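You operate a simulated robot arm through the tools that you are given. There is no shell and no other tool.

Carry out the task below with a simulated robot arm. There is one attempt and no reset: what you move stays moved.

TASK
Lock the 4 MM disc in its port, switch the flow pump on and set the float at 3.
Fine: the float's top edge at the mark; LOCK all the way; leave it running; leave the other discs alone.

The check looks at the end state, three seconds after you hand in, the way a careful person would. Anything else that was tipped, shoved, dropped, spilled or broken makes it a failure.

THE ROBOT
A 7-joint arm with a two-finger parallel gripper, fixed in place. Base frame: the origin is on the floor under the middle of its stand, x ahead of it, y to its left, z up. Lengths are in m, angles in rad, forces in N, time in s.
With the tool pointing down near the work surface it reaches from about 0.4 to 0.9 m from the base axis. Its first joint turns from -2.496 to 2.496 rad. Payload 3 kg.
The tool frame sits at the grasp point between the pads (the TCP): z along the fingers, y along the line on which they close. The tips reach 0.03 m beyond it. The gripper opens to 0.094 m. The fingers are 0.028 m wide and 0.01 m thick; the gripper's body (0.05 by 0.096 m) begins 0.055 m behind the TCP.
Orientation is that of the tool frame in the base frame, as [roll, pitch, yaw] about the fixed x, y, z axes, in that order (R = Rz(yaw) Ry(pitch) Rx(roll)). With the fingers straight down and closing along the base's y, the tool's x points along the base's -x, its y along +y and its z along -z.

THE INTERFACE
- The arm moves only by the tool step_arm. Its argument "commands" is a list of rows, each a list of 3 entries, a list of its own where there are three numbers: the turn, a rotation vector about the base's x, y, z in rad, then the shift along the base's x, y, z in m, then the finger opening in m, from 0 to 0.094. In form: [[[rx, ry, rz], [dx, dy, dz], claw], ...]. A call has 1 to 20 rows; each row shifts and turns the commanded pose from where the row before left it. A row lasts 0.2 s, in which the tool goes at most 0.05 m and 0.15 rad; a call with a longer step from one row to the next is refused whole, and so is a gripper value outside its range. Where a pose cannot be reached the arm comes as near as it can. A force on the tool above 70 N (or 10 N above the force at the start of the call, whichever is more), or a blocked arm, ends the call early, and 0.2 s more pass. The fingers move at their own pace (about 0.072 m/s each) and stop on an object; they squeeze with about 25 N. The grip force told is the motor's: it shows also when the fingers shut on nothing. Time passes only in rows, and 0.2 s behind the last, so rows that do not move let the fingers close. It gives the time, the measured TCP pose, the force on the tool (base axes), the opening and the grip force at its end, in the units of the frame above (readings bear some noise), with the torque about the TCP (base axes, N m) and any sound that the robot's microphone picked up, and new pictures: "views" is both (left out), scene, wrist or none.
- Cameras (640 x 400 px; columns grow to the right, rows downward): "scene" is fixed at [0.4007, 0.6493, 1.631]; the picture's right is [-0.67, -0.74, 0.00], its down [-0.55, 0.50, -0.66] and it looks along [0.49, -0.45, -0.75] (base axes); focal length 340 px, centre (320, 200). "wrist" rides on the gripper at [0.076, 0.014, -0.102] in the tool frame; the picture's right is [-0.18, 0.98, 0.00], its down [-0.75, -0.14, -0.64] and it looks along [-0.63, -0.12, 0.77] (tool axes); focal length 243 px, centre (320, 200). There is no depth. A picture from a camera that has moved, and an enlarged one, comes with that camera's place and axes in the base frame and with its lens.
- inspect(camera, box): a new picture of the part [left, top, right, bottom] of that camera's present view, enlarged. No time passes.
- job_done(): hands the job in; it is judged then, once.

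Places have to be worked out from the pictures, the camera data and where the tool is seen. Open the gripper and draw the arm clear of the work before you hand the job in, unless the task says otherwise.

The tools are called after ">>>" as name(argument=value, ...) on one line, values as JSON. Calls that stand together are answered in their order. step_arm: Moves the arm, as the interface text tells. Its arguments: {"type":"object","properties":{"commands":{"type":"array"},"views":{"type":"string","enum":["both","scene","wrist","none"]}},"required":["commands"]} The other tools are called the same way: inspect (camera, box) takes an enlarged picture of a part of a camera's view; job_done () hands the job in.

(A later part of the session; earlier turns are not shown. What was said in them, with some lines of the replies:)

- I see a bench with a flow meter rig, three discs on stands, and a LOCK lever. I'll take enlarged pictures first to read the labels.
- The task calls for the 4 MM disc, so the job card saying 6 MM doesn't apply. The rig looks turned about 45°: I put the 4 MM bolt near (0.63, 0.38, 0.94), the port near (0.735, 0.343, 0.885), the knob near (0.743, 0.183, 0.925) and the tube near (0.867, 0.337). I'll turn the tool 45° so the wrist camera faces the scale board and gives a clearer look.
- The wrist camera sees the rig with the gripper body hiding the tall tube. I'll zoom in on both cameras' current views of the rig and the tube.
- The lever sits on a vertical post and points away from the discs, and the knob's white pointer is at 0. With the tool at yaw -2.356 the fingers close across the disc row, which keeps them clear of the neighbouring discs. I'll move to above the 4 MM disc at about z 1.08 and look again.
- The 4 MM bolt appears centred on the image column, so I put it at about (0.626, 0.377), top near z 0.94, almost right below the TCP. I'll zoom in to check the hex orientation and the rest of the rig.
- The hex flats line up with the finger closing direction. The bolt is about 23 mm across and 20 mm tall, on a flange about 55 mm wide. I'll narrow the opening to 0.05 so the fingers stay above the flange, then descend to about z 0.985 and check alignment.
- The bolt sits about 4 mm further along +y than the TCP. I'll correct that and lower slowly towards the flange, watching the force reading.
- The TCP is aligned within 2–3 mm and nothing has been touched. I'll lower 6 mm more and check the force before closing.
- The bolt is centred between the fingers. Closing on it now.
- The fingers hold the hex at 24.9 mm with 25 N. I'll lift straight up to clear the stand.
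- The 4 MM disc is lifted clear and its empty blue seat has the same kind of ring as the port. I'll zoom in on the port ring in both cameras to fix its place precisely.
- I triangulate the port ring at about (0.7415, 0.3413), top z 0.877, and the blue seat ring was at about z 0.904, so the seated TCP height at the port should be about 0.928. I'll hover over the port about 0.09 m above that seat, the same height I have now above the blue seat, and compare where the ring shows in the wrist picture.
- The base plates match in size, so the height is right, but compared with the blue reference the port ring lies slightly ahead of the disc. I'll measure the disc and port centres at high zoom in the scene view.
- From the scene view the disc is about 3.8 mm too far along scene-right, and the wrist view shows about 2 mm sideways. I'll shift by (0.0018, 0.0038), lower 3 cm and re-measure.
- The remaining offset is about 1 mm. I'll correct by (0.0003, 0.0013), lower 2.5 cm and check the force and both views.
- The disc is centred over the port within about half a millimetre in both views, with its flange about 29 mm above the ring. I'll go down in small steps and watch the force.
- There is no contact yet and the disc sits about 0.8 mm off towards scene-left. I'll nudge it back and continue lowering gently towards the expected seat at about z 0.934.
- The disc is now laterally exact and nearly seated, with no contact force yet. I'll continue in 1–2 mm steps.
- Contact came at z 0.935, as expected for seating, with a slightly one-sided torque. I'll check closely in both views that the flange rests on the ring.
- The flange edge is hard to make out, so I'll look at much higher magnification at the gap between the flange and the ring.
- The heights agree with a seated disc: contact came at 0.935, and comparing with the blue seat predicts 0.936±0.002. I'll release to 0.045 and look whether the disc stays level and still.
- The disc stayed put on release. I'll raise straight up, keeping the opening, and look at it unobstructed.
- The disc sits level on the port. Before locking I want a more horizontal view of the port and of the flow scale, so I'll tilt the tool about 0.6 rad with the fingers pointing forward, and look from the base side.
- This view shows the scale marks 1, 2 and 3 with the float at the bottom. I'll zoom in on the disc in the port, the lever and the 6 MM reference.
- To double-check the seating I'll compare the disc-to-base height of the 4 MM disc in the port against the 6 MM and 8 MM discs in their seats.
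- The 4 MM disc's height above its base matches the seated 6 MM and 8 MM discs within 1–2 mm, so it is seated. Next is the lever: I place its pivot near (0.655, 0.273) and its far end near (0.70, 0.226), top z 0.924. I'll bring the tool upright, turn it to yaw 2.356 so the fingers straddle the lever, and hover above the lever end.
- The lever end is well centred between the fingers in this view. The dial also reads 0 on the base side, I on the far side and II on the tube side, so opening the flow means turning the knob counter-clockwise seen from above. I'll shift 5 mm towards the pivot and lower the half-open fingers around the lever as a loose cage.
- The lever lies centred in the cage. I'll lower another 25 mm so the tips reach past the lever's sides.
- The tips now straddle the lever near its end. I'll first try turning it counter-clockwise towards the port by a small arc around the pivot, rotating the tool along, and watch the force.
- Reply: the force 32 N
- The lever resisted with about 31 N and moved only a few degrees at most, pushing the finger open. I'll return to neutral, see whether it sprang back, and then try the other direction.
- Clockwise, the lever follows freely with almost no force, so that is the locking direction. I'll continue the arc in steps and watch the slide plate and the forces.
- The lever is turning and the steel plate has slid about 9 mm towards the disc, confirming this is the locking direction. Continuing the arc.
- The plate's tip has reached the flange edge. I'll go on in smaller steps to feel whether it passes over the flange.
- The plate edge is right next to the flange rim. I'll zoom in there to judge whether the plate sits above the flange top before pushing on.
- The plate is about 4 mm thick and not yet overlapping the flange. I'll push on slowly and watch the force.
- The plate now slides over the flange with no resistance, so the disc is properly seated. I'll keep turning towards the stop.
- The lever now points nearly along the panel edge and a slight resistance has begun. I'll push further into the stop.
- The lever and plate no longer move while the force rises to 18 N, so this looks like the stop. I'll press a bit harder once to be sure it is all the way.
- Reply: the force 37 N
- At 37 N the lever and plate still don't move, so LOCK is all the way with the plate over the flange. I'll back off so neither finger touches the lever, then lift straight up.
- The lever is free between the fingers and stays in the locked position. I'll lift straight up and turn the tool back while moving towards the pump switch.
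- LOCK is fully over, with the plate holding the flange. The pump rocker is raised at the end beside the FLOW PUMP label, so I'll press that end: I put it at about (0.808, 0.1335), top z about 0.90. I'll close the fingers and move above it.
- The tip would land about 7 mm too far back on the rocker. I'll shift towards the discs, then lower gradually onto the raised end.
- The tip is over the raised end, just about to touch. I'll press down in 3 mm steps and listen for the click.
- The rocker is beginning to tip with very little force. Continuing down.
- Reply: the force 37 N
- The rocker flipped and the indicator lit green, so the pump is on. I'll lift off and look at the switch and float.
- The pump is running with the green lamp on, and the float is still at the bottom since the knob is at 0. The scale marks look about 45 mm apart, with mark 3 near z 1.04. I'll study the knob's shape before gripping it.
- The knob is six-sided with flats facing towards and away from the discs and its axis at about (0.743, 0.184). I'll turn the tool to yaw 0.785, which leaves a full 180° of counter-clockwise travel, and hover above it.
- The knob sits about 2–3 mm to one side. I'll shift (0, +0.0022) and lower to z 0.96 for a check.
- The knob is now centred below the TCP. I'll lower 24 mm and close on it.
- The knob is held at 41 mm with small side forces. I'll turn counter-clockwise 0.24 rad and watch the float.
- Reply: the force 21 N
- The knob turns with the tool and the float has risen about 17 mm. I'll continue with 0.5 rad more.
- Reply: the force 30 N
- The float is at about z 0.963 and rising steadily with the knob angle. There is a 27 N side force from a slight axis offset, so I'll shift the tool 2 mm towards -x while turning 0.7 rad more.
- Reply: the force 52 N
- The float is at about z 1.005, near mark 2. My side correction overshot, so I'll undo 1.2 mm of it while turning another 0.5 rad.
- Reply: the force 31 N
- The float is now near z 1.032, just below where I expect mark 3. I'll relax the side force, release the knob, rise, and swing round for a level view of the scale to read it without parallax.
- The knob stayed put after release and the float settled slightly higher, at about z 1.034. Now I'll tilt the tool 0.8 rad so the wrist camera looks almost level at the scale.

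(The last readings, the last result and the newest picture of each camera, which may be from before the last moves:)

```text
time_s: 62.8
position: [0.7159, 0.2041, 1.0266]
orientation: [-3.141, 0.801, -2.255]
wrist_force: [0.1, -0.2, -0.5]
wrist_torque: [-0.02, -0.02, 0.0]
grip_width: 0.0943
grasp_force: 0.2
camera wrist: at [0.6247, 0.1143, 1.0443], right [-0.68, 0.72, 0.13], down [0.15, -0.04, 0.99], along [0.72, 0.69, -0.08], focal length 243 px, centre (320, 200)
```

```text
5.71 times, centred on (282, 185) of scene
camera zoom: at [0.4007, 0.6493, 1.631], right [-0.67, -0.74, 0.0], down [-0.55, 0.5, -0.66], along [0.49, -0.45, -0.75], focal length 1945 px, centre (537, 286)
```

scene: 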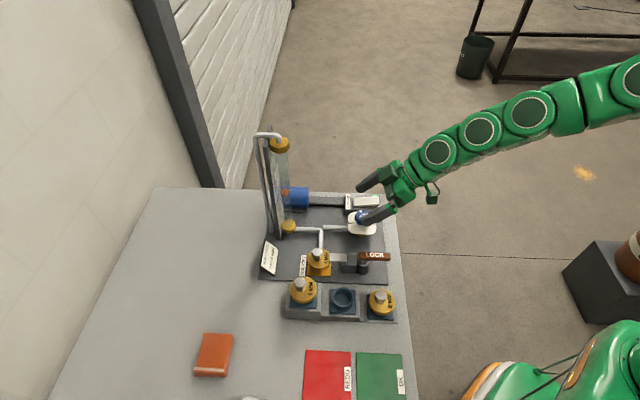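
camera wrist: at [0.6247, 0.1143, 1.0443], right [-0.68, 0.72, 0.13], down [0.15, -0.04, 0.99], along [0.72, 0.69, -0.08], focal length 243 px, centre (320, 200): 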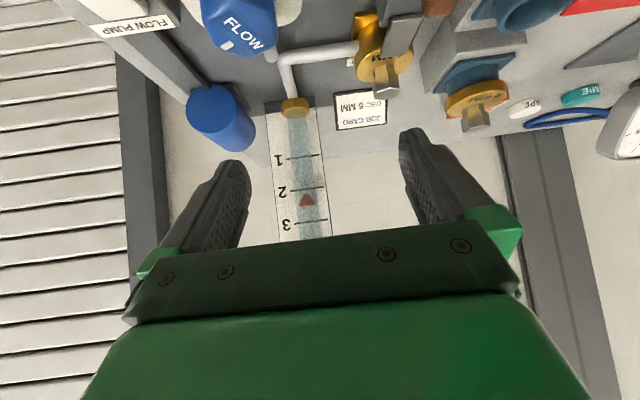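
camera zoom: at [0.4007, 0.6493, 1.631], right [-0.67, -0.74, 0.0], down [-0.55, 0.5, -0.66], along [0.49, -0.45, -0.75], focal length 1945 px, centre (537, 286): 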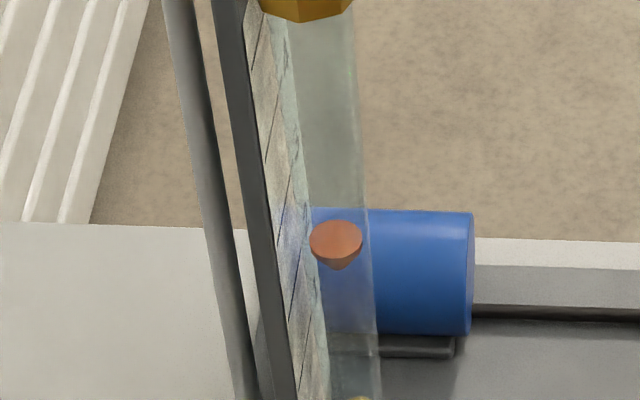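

The level view reads clearly: the float's top edge is at about 2.5, and mark 3 is level with the camera at z about 1.044. The float rises about 59 mm per rad, so it needs about 21 mm more, or 0.36 rad of knob. I'll retrace my moves back to above the knob.

>>> step_arm(commands=[[[-0.1033, 0.0843, 0], [0, 0, 0], 0.094], [[-0.1033, 0.0843, 0], [0, 0, 0], 0.094], [[-0.1033, 0.0843, 0], [0, 0, 0], 0.094], [[-0.1033, 0.0843, 0], [0, 0, 0], 0.094], [[-0.1033, 0.0843, 0], [0, 0, 0], 0.094], [[-0.1033, 0.0843, 0], [0, 0, 0], 0.06], [[0, 0, -0.145], [0.003, -0.002, 0], 0.06], [[0, 0, -0.145], [0.003, -0.002, 0], 0.06], [[0, 0, -0.145], [0.003, -0.002, 0], 0.06], [[0, 0, -0.145], [0.003, -0.002, 0], 0.06], [[0, 0, -0.145], [0.003, -0.002, 0], 0.06], [[0, 0, -0.145], [0.003, -0.002, 0], 0.06], [[0, 0, -0.145], [0.003, -0.003, 0], 0.06], [[0, 0, -0.145], [0.003, -0.003, 0], 0.06], [[0, 0, -0.145], [0.002, -0.001, 0], 0.06], [[0, 0, 0], [0, 0, 0], 0.06], [[0, 0, 0], [0, 0, 0], 0.06]], views="both")

>>> inspect(camera="wrist", box=[220, 60, 420, 220])

>>> inspect(camera="scene", box=[250, 150, 314, 220])

```text
time_s: 66.4
position: [0.7413, 0.1849, 1.0275]
orientation: [3.14, -0.002, 2.721]
wrist_force: [0.7, 0.1, 0.3]
wrist_torque: [0.02, 0.01, 0.01]
grip_width: 0.0599
grasp_force: 0.1
camera wrist: at [0.6782, 0.2284, 1.1304], right [0.57, 0.82, 0.0], down [0.63, -0.44, 0.64], along [0.53, -0.37, -0.77], focal length 243 px, centre (320, 200)
```

scene: 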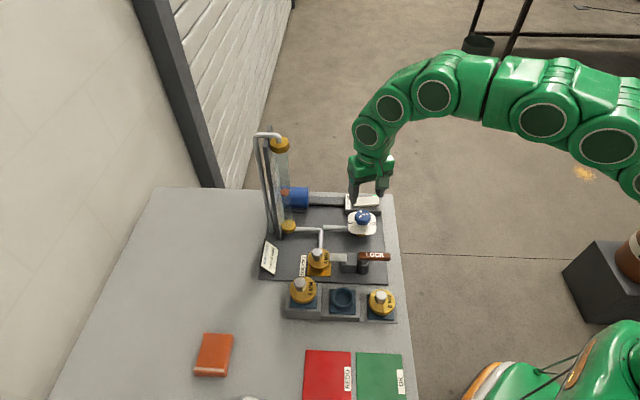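
wrist: 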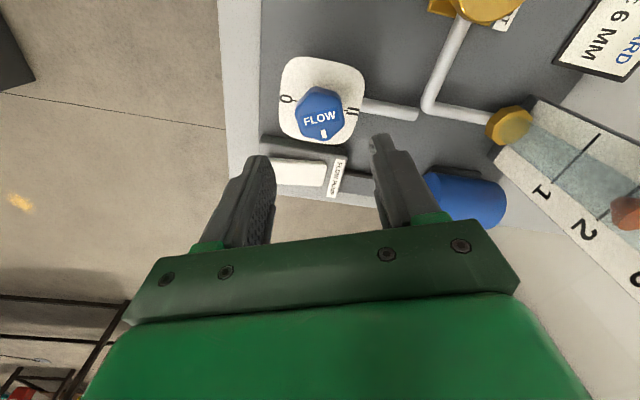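

```text
2.50 times, centred on (320, 140) of wrist
camera zoom: at [0.6782, 0.2284, 1.1304], right [0.57, 0.82, 0.0], down [0.63, -0.44, 0.64], along [0.53, -0.37, -0.77], focal length 606 px, centre (320, 350)
```

zoom: 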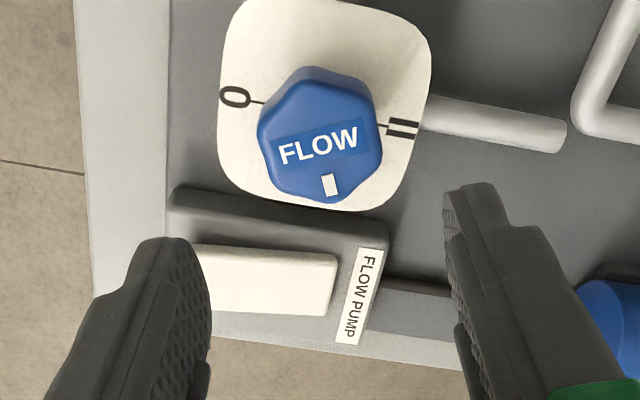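

```text
5.71 times, centred on (282, 185) of scene
camera zoom: at [0.4007, 0.6493, 1.631], right [-0.67, -0.74, 0.0], down [-0.55, 0.5, -0.66], along [0.49, -0.45, -0.75], focal length 1945 px, centre (537, 286)
```

zoom: 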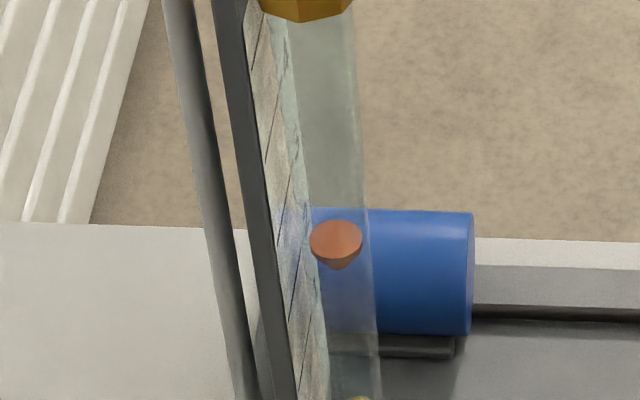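

The float holds steady and the tool is again centred over the knob. I'll lower and close on it.

>>> step_arm(commands=[[[0, 0, 0], [0, 0, -0.04], 0.06], [[0, 0, 0], [0, 0, -0.035], 0.06], [[0, 0, 0], [0, 0, -0.015], 0.06], [[0, 0, 0], [0, 0, 0], 0.06], [[0, 0, 0], [0, 0, 0], 0.03], [[0, 0, 0], [0, 0, 0], 0.03], [[0, 0, 0], [0, 0, 0], 0.03]], views="both")

>>> inspect(camera="wrist", box=[220, 80, 420, 240])

```text
time_s: 68.0
position: [0.7414, 0.1842, 0.9352]
orientation: [-3.141, -0.003, 2.723]
wrist_force: [-1.3, -6.0, -5.9]
wrist_torque: [-0.25, -0.18, -0.01]
grip_width: 0.0416
grasp_force: 45.3
camera wrist: at [0.6777, 0.2285, 1.0386], right [0.57, 0.82, 0.0], down [0.63, -0.43, 0.64], along [0.53, -0.37, -0.77], focal length 243 px, centre (320, 200)
```

scene: 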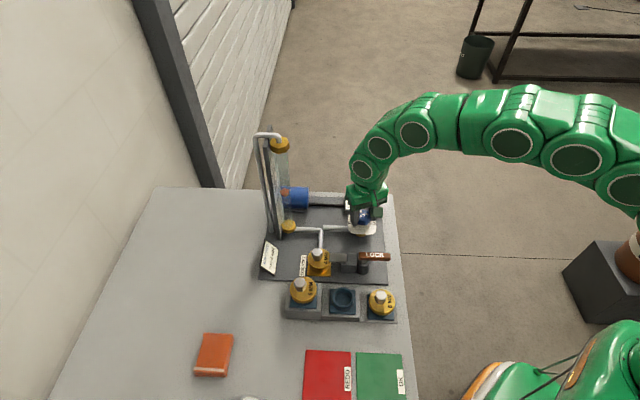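
wrist: 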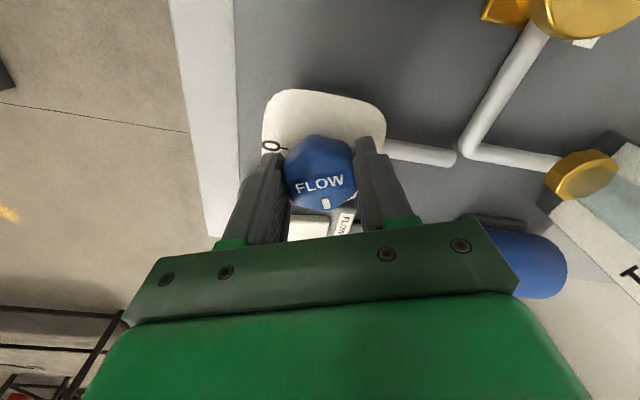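

```text
2.50 times, centred on (320, 160) of wrist
camera zoom: at [0.6777, 0.2285, 1.0386], right [0.57, 0.82, 0.0], down [0.63, -0.43, 0.64], along [0.53, -0.37, -0.77], focal length 606 px, centre (320, 300)
```

zoom: 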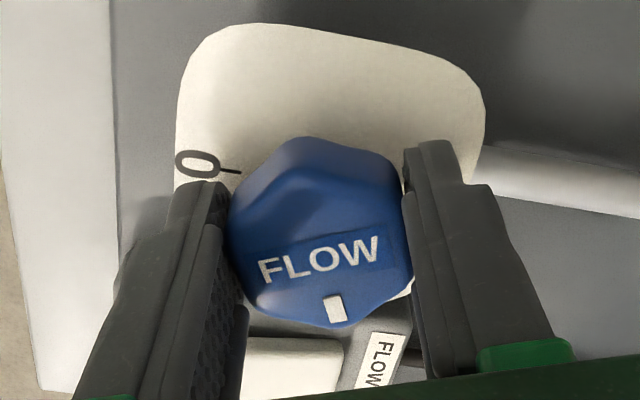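

The knob is re-gripped with low side force. I'll turn 0.36 rad counter-clockwise and give the float time to settle.

>>> step_arm(commands=[[[0, 0, 0.06], [0, 0, 0], 0.03], [[0, 0, 0.06], [0, 0, 0], 0.03], [[0, 0, 0.06], [0, 0, 0], 0.03], [[0, 0, 0.06], [0, 0, 0], 0.03], [[0, 0, 0.06], [0, 0, 0], 0.03], [[0, 0, 0.06], [0, 0, 0], 0.03], [[0, 0, 0], [0, 0, 0], 0.03], [[0, 0, 0], [0, 0, 0], 0.03], [[0, 0, 0], [0, 0, 0], 0.03], [[0, 0, 0], [0, 0, 0], 0.03], [[0, 0, 0], [0, 0, 0], 0.03], [[0, 0, 0], [0, 0, 0], 0.03], [[0, 0, 0], [0, 0, 0], 0.03], [[0, 0, 0], [0, 0, 0], 0.03]], views="both")

>>> inspect(camera="scene", box=[250, 150, 314, 220])

>>> inspect(camera="wrist", box=[220, 80, 420, 240])

```text
time_s: 71.0
position: [0.7411, 0.1842, 0.9363]
orientation: [-3.141, -0.003, 3.085]
wrist_force: [-21.1, -0.2, -30.9]
wrist_torque: [0.12, 0.75, -0.03]
grip_width: 0.0412
grasp_force: 45.3
camera wrist: at [0.6666, 0.2026, 1.0394], right [0.24, 0.97, 0.0], down [0.75, -0.18, 0.64], along [0.62, -0.16, -0.77], focal length 243 px, centre (320, 200)
```

scene: 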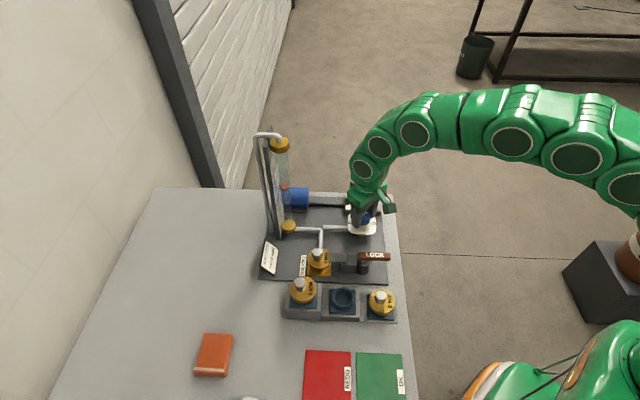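
wrist: 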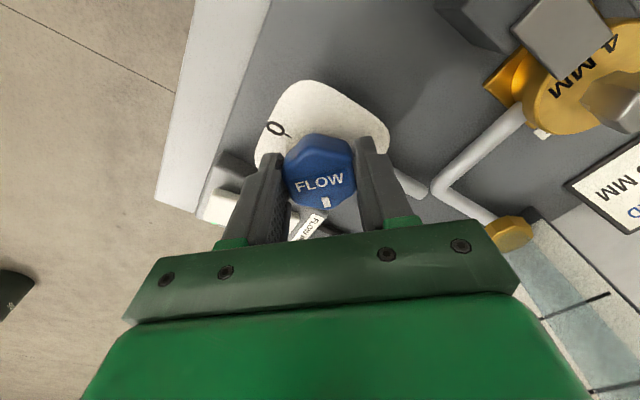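

```text
5.71 times, centred on (282, 185) of scene
camera zoom: at [0.4007, 0.6493, 1.631], right [-0.67, -0.74, 0.0], down [-0.55, 0.5, -0.66], along [0.49, -0.45, -0.75], focal length 1945 px, centre (537, 286)
```

zoom: 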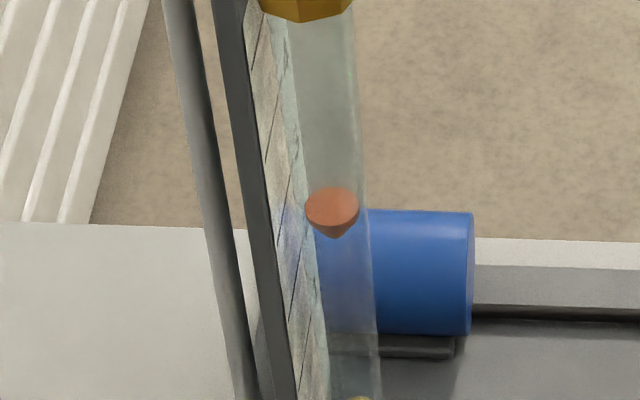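

```text
2.50 times, centred on (320, 160) of wrist
camera zoom: at [0.6666, 0.2026, 1.0394], right [0.24, 0.97, 0.0], down [0.75, -0.18, 0.64], along [0.62, -0.16, -0.77], focal length 606 px, centre (320, 300)
```

zoom: 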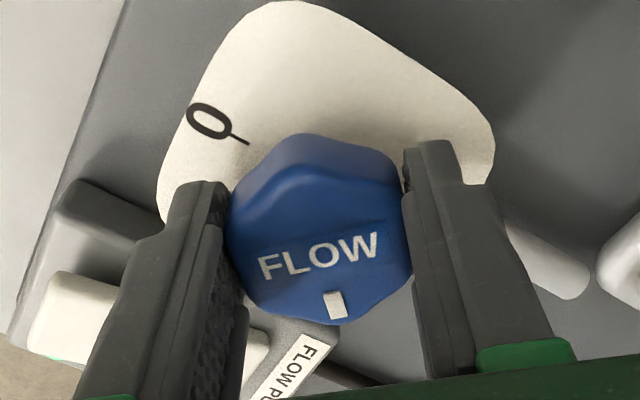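

The float rose to about where mark 3 should be. I'll record its exact picture position, then release and take the level view again.

>>> inspect(camera="scene", box=[266, 175, 298, 195])

>>> step_arm(commands=[[[0, 0, 0], [-0.0006, 0, -0.0005], 0.03], [[0, 0, 0], [0, 0, 0], 0.06], [[0, 0, 0], [0, 0, 0], 0.06], [[0, 0, 0], [0, 0, 0.015], 0.06], [[0, 0, 0], [0, 0, 0.035], 0.06], [[0, 0, 0], [0, 0, 0.04], 0.06], [[0, 0, 0.135], [-0.0037, 0.0027, 0], 0.094], [[0, 0, 0.135], [-0.0037, 0.0027, 0], 0.094], [[0, 0, 0.135], [-0.0037, 0.0027, 0], 0.094], [[0, 0, 0.135], [-0.0037, 0.0027, 0], 0.094], [[0, 0, 0.135], [-0.0037, 0.0027, 0], 0.094], [[0, 0, 0.135], [-0.0037, 0.0027, 0], 0.094], [[0, 0, 0.135], [-0.0037, 0.0027, 0], 0.094], [[0, 0, 0], [0, 0, 0], 0.094]], views="scene")

>>> inspect(camera="scene", box=[266, 175, 298, 195])

```text
16.00 times, centred on (282, 185) of scene
camera zoom: at [0.4007, 0.6493, 1.631], right [-0.67, -0.74, 0.0], down [-0.55, 0.5, -0.66], along [0.49, -0.45, -0.75], focal length 5446 px, centre (928, 440)
```

zoom: 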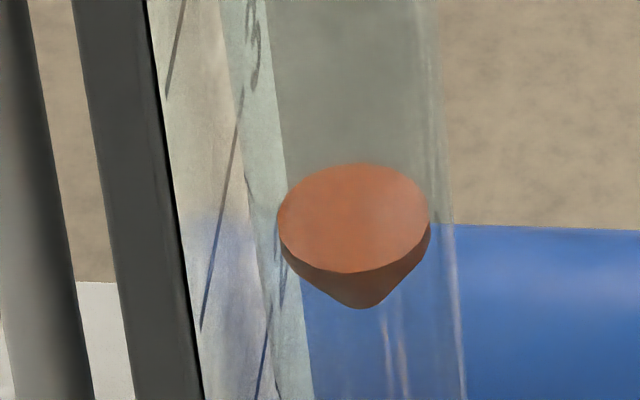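

```text
time_s: 74.0
position: [0.7147, 0.2031, 1.0258]
orientation: [-3.139, -0.004, -2.254]
wrist_force: [-0.2, -0.2, 0.5]
wrist_torque: [-0.02, 0.0, 0.0]
grip_width: 0.0938
grasp_force: 0.0
```

scene: 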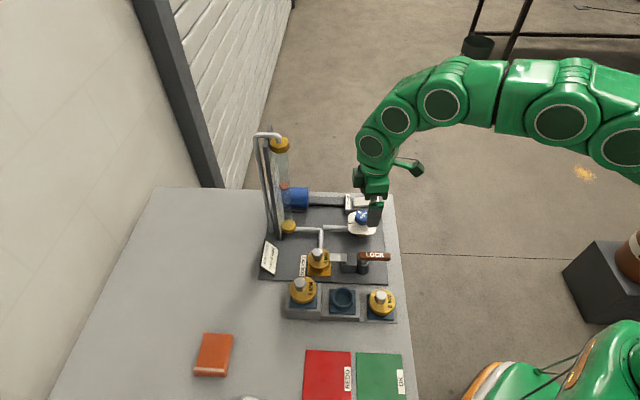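

```text
16.00 times, centred on (282, 185) of scene
camera zoom: at [0.4007, 0.6493, 1.631], right [-0.67, -0.74, 0.0], down [-0.55, 0.5, -0.66], along [0.49, -0.45, -0.75], focal length 5446 px, centre (928, 440)
```

zoom: 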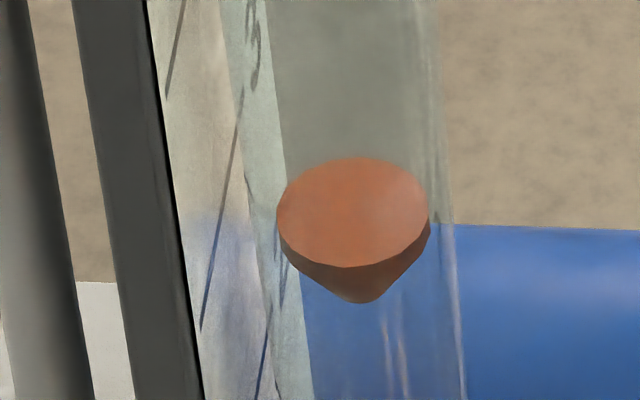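

After release the float crept about 1 mm higher as it settled. Tilting for the level view now.

>>> step_arm(commands=[[[0.1033, -0.0843, 0], [0, 0, 0], 0.094], [[0.1033, -0.0843, 0], [0, 0, 0], 0.094], [[0.1033, -0.0843, 0], [0, 0, 0], 0.094], [[0.1033, -0.0843, 0], [0, 0, 0], 0.094], [[0.1033, -0.0843, 0], [0, 0, 0], 0.094], [[0.1033, -0.0843, 0], [0, 0, 0], 0.094], [[0, 0, 0], [0, 0, 0], 0.094], [[0, 0, 0], [0, 0, 0], 0.094]], views="wrist")

>>> inspect(camera="wrist", box=[270, 160, 350, 240])

>>> inspect(camera="wrist", box=[290, 205, 330, 240])

>>> inspect(camera="scene", box=[266, 175, 298, 195])

```text
time_s: 75.8
position: [0.7154, 0.2048, 1.0255]
orientation: [-3.14, 0.8, -2.254]
wrist_force: [-0.1, 0.9, -0.8]
wrist_torque: [-0.02, -0.02, 0.01]
grip_width: 0.0941
grasp_force: 0.0
camera wrist: at [0.6244, 0.1146, 1.0435], right [-0.68, 0.72, 0.13], down [0.15, -0.04, 0.99], along [0.72, 0.69, -0.08], focal length 243 px, centre (320, 200)
```

wrist: 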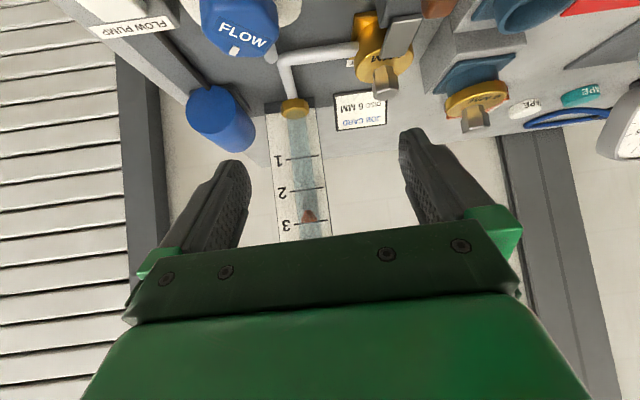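

```text
5.00 times, centred on (310, 200) of wrist
camera zoom: at [0.6244, 0.1146, 1.0435], right [-0.68, 0.72, 0.13], down [0.15, -0.04, 0.99], along [0.72, 0.69, -0.08], focal length 1213 px, centre (370, 200)
```

zoom: 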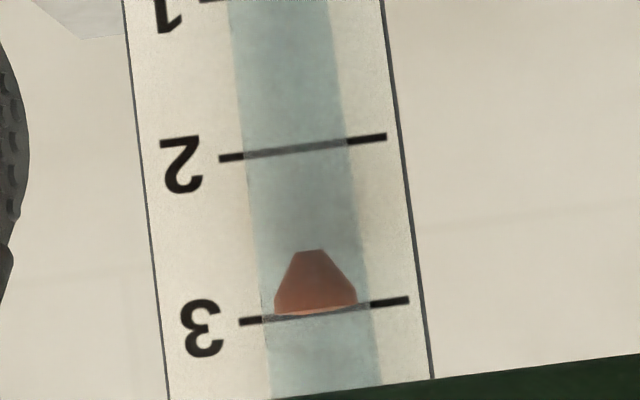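

```text
11.43 times, centred on (310, 222) of wrist
camera zoom: at [0.6244, 0.1146, 1.0435], right [-0.68, 0.72, 0.13], down [0.15, -0.04, 0.99], along [0.72, 0.69, -0.08], focal length 2773 px, centre (434, -57)
```

zoom: 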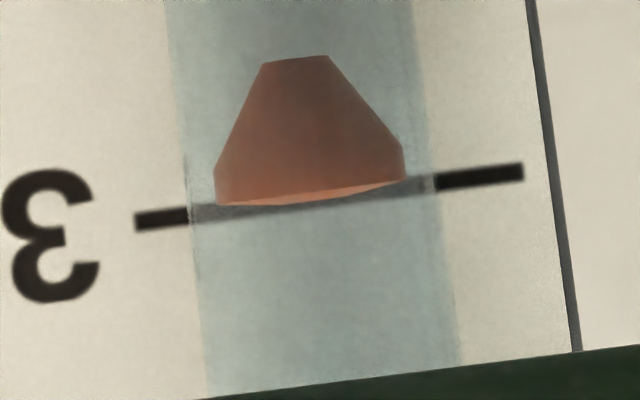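

```text
16.00 times, centred on (282, 185) of scene
camera zoom: at [0.4007, 0.6493, 1.631], right [-0.67, -0.74, 0.0], down [-0.55, 0.5, -0.66], along [0.49, -0.45, -0.75], focal length 5446 px, centre (928, 440)
```

zoom: 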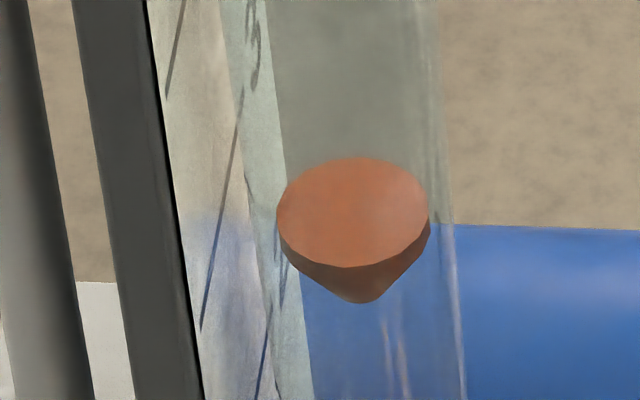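

The float's top edge sits almost exactly on mark 3. I'll zoom in as far as possible to judge the remaining offset.

>>> inspect(camera="wrist", box=[294, 212, 326, 232])

>>> inspect(camera="wrist", box=[300, 216, 320, 228])

```text
16.00 times, centred on (310, 222) of wrist
camera zoom: at [0.6244, 0.1146, 1.0435], right [-0.68, 0.72, 0.13], down [0.15, -0.04, 0.99], along [0.72, 0.69, -0.08], focal length 3882 px, centre (480, -152)
```

zoom: 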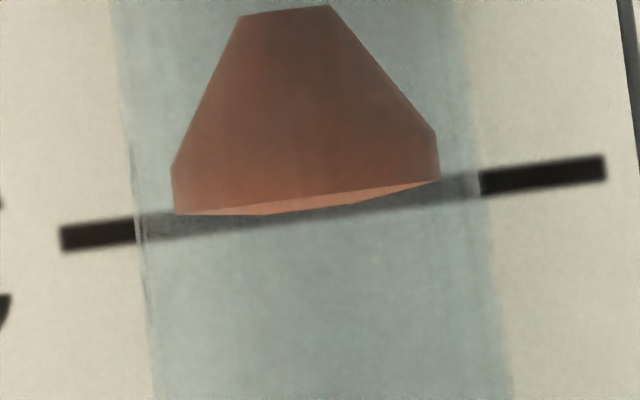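

```text
16.00 times, centred on (310, 222) of wrist
camera zoom: at [0.6244, 0.1146, 1.0435], right [-0.68, 0.72, 0.13], down [0.15, -0.04, 0.99], along [0.72, 0.69, -0.08], focal length 3882 px, centre (480, -152)
```

zoom: 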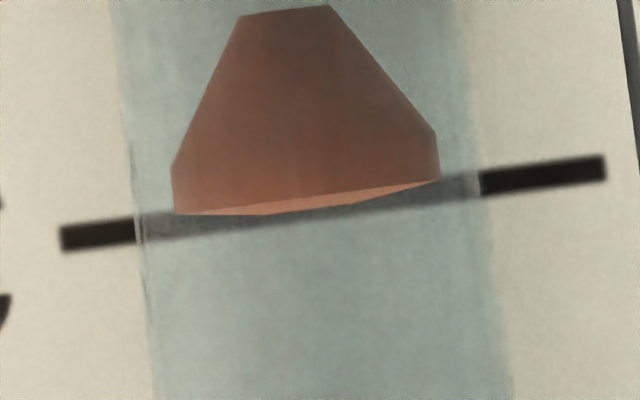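

The top edge overlaps the mark line, within about half a millimetre of its centre. I'll wait a moment and check that the float holds still before withdrawing.

>>> step_arm(commands=[[[0, 0, 0], [0, 0, 0], 0.094], [[0, 0, 0], [0, 0, 0], 0.094], [[0, 0, 0], [0, 0, 0], 0.094], [[0, 0, 0], [0, 0, 0], 0.094], [[0, 0, 0], [0, 0, 0], 0.094], [[0, 0, 0], [0, 0, 0], 0.094], [[0, 0, 0], [0, 0, 0], 0.094], [[0, 0, 0], [0, 0, 0], 0.094], [[0, 0, 0], [0, 0, 0], 0.094], [[0, 0, 0], [0, 0, 0], 0.094], [[0, 0, 0], [0, 0, 0], 0.094], [[0, 0, 0], [0, 0, 0], 0.094], [[0, 0, 0], [0, 0, 0], 0.094], [[0, 0, 0], [0, 0, 0], 0.094], [[0, 0, 0], [0, 0, 0], 0.094], [[0, 0, 0], [0, 0, 0], 0.094], [[0, 0, 0], [0, 0, 0], 0.094]], views="none")

>>> inspect(camera="wrist", box=[294, 212, 326, 232])

>>> inspect(camera="wrist", box=[180, 0, 420, 150])

>>> inspect(camera="scene", box=[266, 175, 298, 195])

```text
time_s: 79.4
position: [0.7145, 0.2044, 1.0246]
orientation: [-3.142, 0.799, -2.255]
wrist_force: [0.2, -0.5, -0.4]
wrist_torque: [0.01, 0.03, 0.0]
grip_width: 0.094
grasp_force: 0.1
```

```text
16.00 times, centred on (310, 222) of wrist
camera zoom: at [0.6244, 0.1147, 1.0435], right [-0.68, 0.72, 0.13], down [0.15, -0.04, 0.99], along [0.72, 0.69, -0.08], focal length 3882 px, centre (480, -152)
```

zoom: 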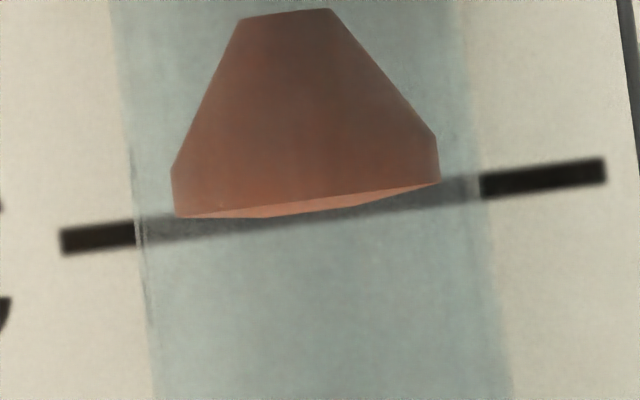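

```text
2.67 times, centred on (300, 75) of wrist
camera zoom: at [0.6244, 0.1147, 1.0435], right [-0.68, 0.72, 0.13], down [0.15, -0.04, 0.99], along [0.72, 0.69, -0.08], focal length 647 px, centre (373, 533)
```

zoom: 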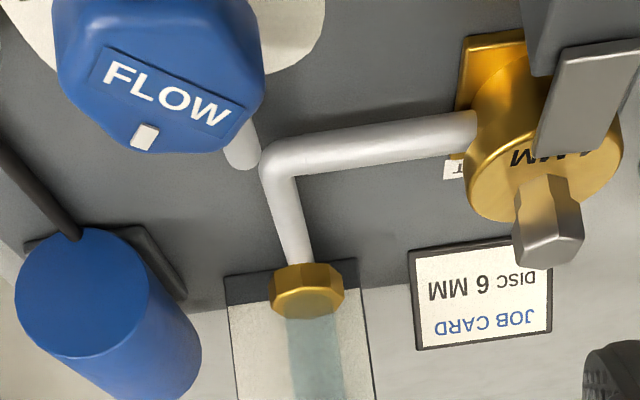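

```text
16.00 times, centred on (282, 185) of scene
camera zoom: at [0.4007, 0.6493, 1.631], right [-0.67, -0.74, 0.0], down [-0.55, 0.5, -0.66], along [0.49, -0.45, -0.75], focal length 5446 px, centre (928, 440)
```

zoom: 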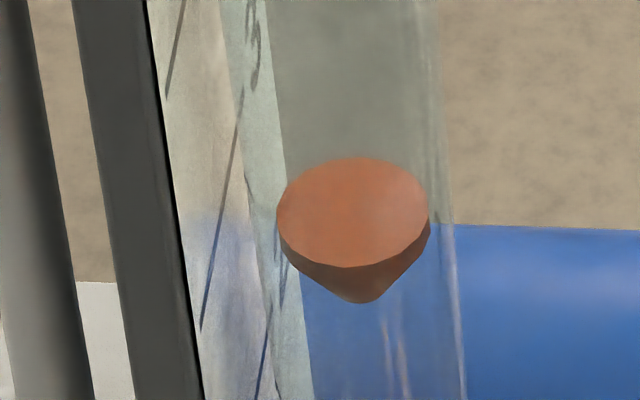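

The float is steady at mark 3 and the clamp plate sits over the 4 MM disc's flange. I'll withdraw the arm up and back, with the gripper open.

>>> step_arm(commands=[[[0, 0, 0], [-0.02, -0.02, 0.03], 0.094], [[0, 0, 0], [-0.02, -0.02, 0.03], 0.094], [[-0.1033, 0.0843, 0], [-0.02, -0.02, 0.03], 0.094], [[-0.1033, 0.0843, 0], [-0.02, -0.02, 0.03], 0.094], [[-0.1033, 0.0843, 0], [-0.02, -0.02, 0.03], 0.094], [[-0.1033, 0.0843, 0], [-0.02, -0.02, 0.03], 0.094], [[-0.1033, 0.0843, 0], [-0.02, -0.02, 0.02], 0.094], [[-0.1033, 0.0843, 0], [-0.02, -0.02, 0.01], 0.094], [[0, 0, 0], [0, 0, 0], 0.094], [[0, 0, 0], [0, 0, 0], 0.094]], views="both")

>>> inspect(camera="scene", box=[290, 180, 400, 320])

>>> inspect(camera="scene", box=[266, 175, 298, 195])

>>> inspect(camera="scene", box=[300, 235, 400, 295])

```text
time_s: 81.6
position: [0.5543, 0.0407, 1.2363]
orientation: [3.141, -0.001, -2.255]
wrist_force: [-0.5, -0.7, -0.8]
wrist_torque: [0.0, -0.03, 0.03]
grip_width: 0.094
grasp_force: 0.1
camera wrist: at [0.4959, -0.0075, 1.3393], right [-0.64, 0.76, 0.0], down [0.59, 0.5, 0.64], along [0.49, 0.41, -0.77], focal length 243 px, centre (320, 200)
```

scene: 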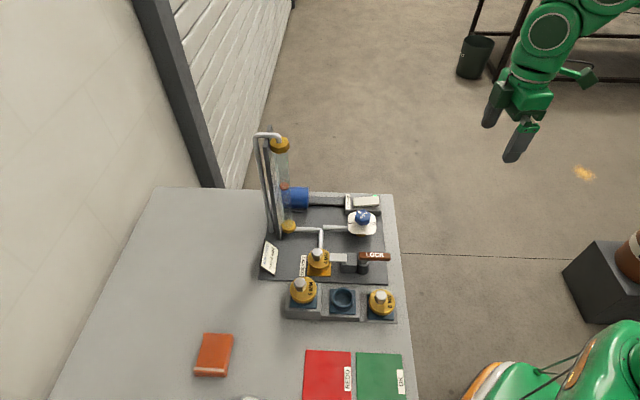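
wrist: 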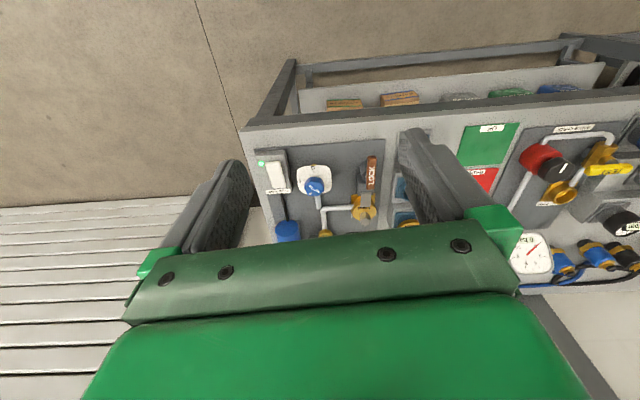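

```text
2.86 times, centred on (345, 250) of scene
camera zoom: at [0.4007, 0.6493, 1.631], right [-0.67, -0.74, 0.0], down [-0.55, 0.5, -0.66], along [0.49, -0.45, -0.75], focal length 972 px, centre (249, 57)
```

zoom: 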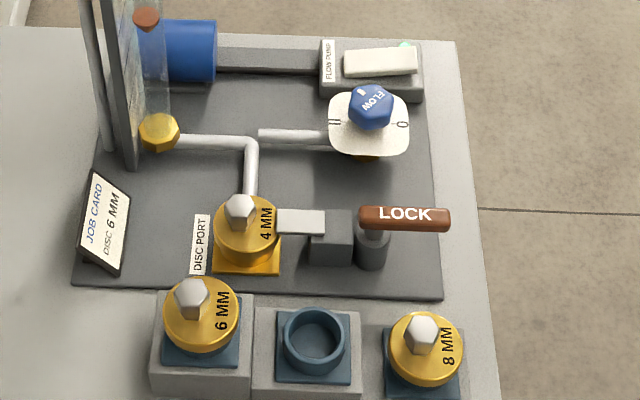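

```text
16.00 times, centred on (282, 185) of scene
camera zoom: at [0.4007, 0.6493, 1.631], right [-0.67, -0.74, 0.0], down [-0.55, 0.5, -0.66], along [0.49, -0.45, -0.75], focal length 5446 px, centre (928, 440)
```

zoom: 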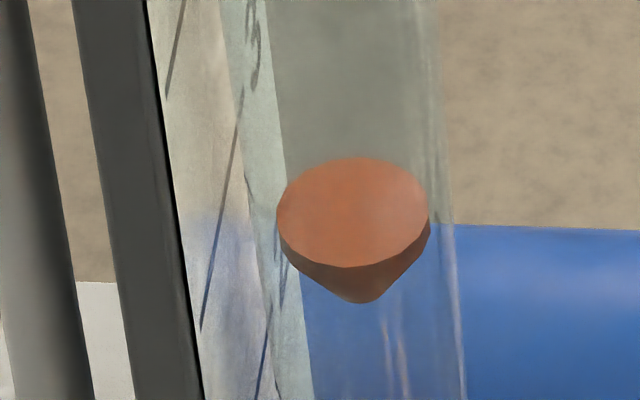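

```text
6.40 times, centred on (350, 265) of scene
camera zoom: at [0.4007, 0.6493, 1.631], right [-0.67, -0.74, 0.0], down [-0.55, 0.5, -0.66], along [0.49, -0.45, -0.75], focal length 2178 px, centre (128, -216)
```

zoom: 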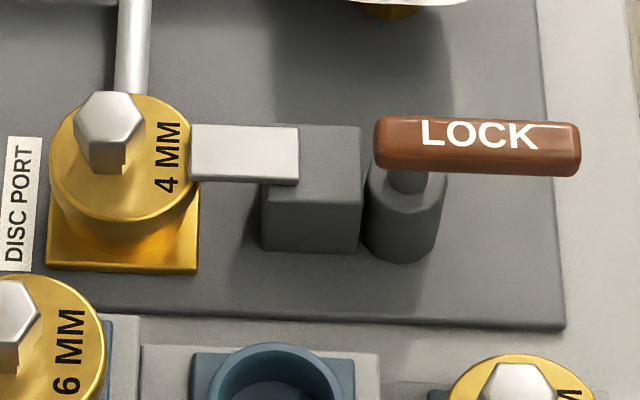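

The final check shows everything in place: the 4 MM disc is in the port, LOCK is fully over and the pump lamp is green. The float is steady at mark 3, the other discs are untouched, and the arm is clear with the gripper open. Handing in.

>>> job_done()

```text
The job is handed in.
```

The job is handed in: the 4 MM disc is locked in its port, the flow pump is running, and the float's top edge is at mark 3.

- **Disc:** I used the 4 MM disc as you asked, although the job card on the bench says 6 MM. It sits level in the port, and the clamp plate overlaps its rim by about 4 mm.
- **Lock:** The lever went through about a quarter turn to its stop. It did not move any further under a 37 N push.
- **Pump:** The switch is on and its lamp is green. I left it running.
- **Float:** In a level view its top edge was within about 1 mm of the centre of the mark. It held steady for several seconds before I handed in.
- **Surroundings:** The 6 MM and 8 MM discs were not touched. The gripper is open and the arm is clear of the bench.
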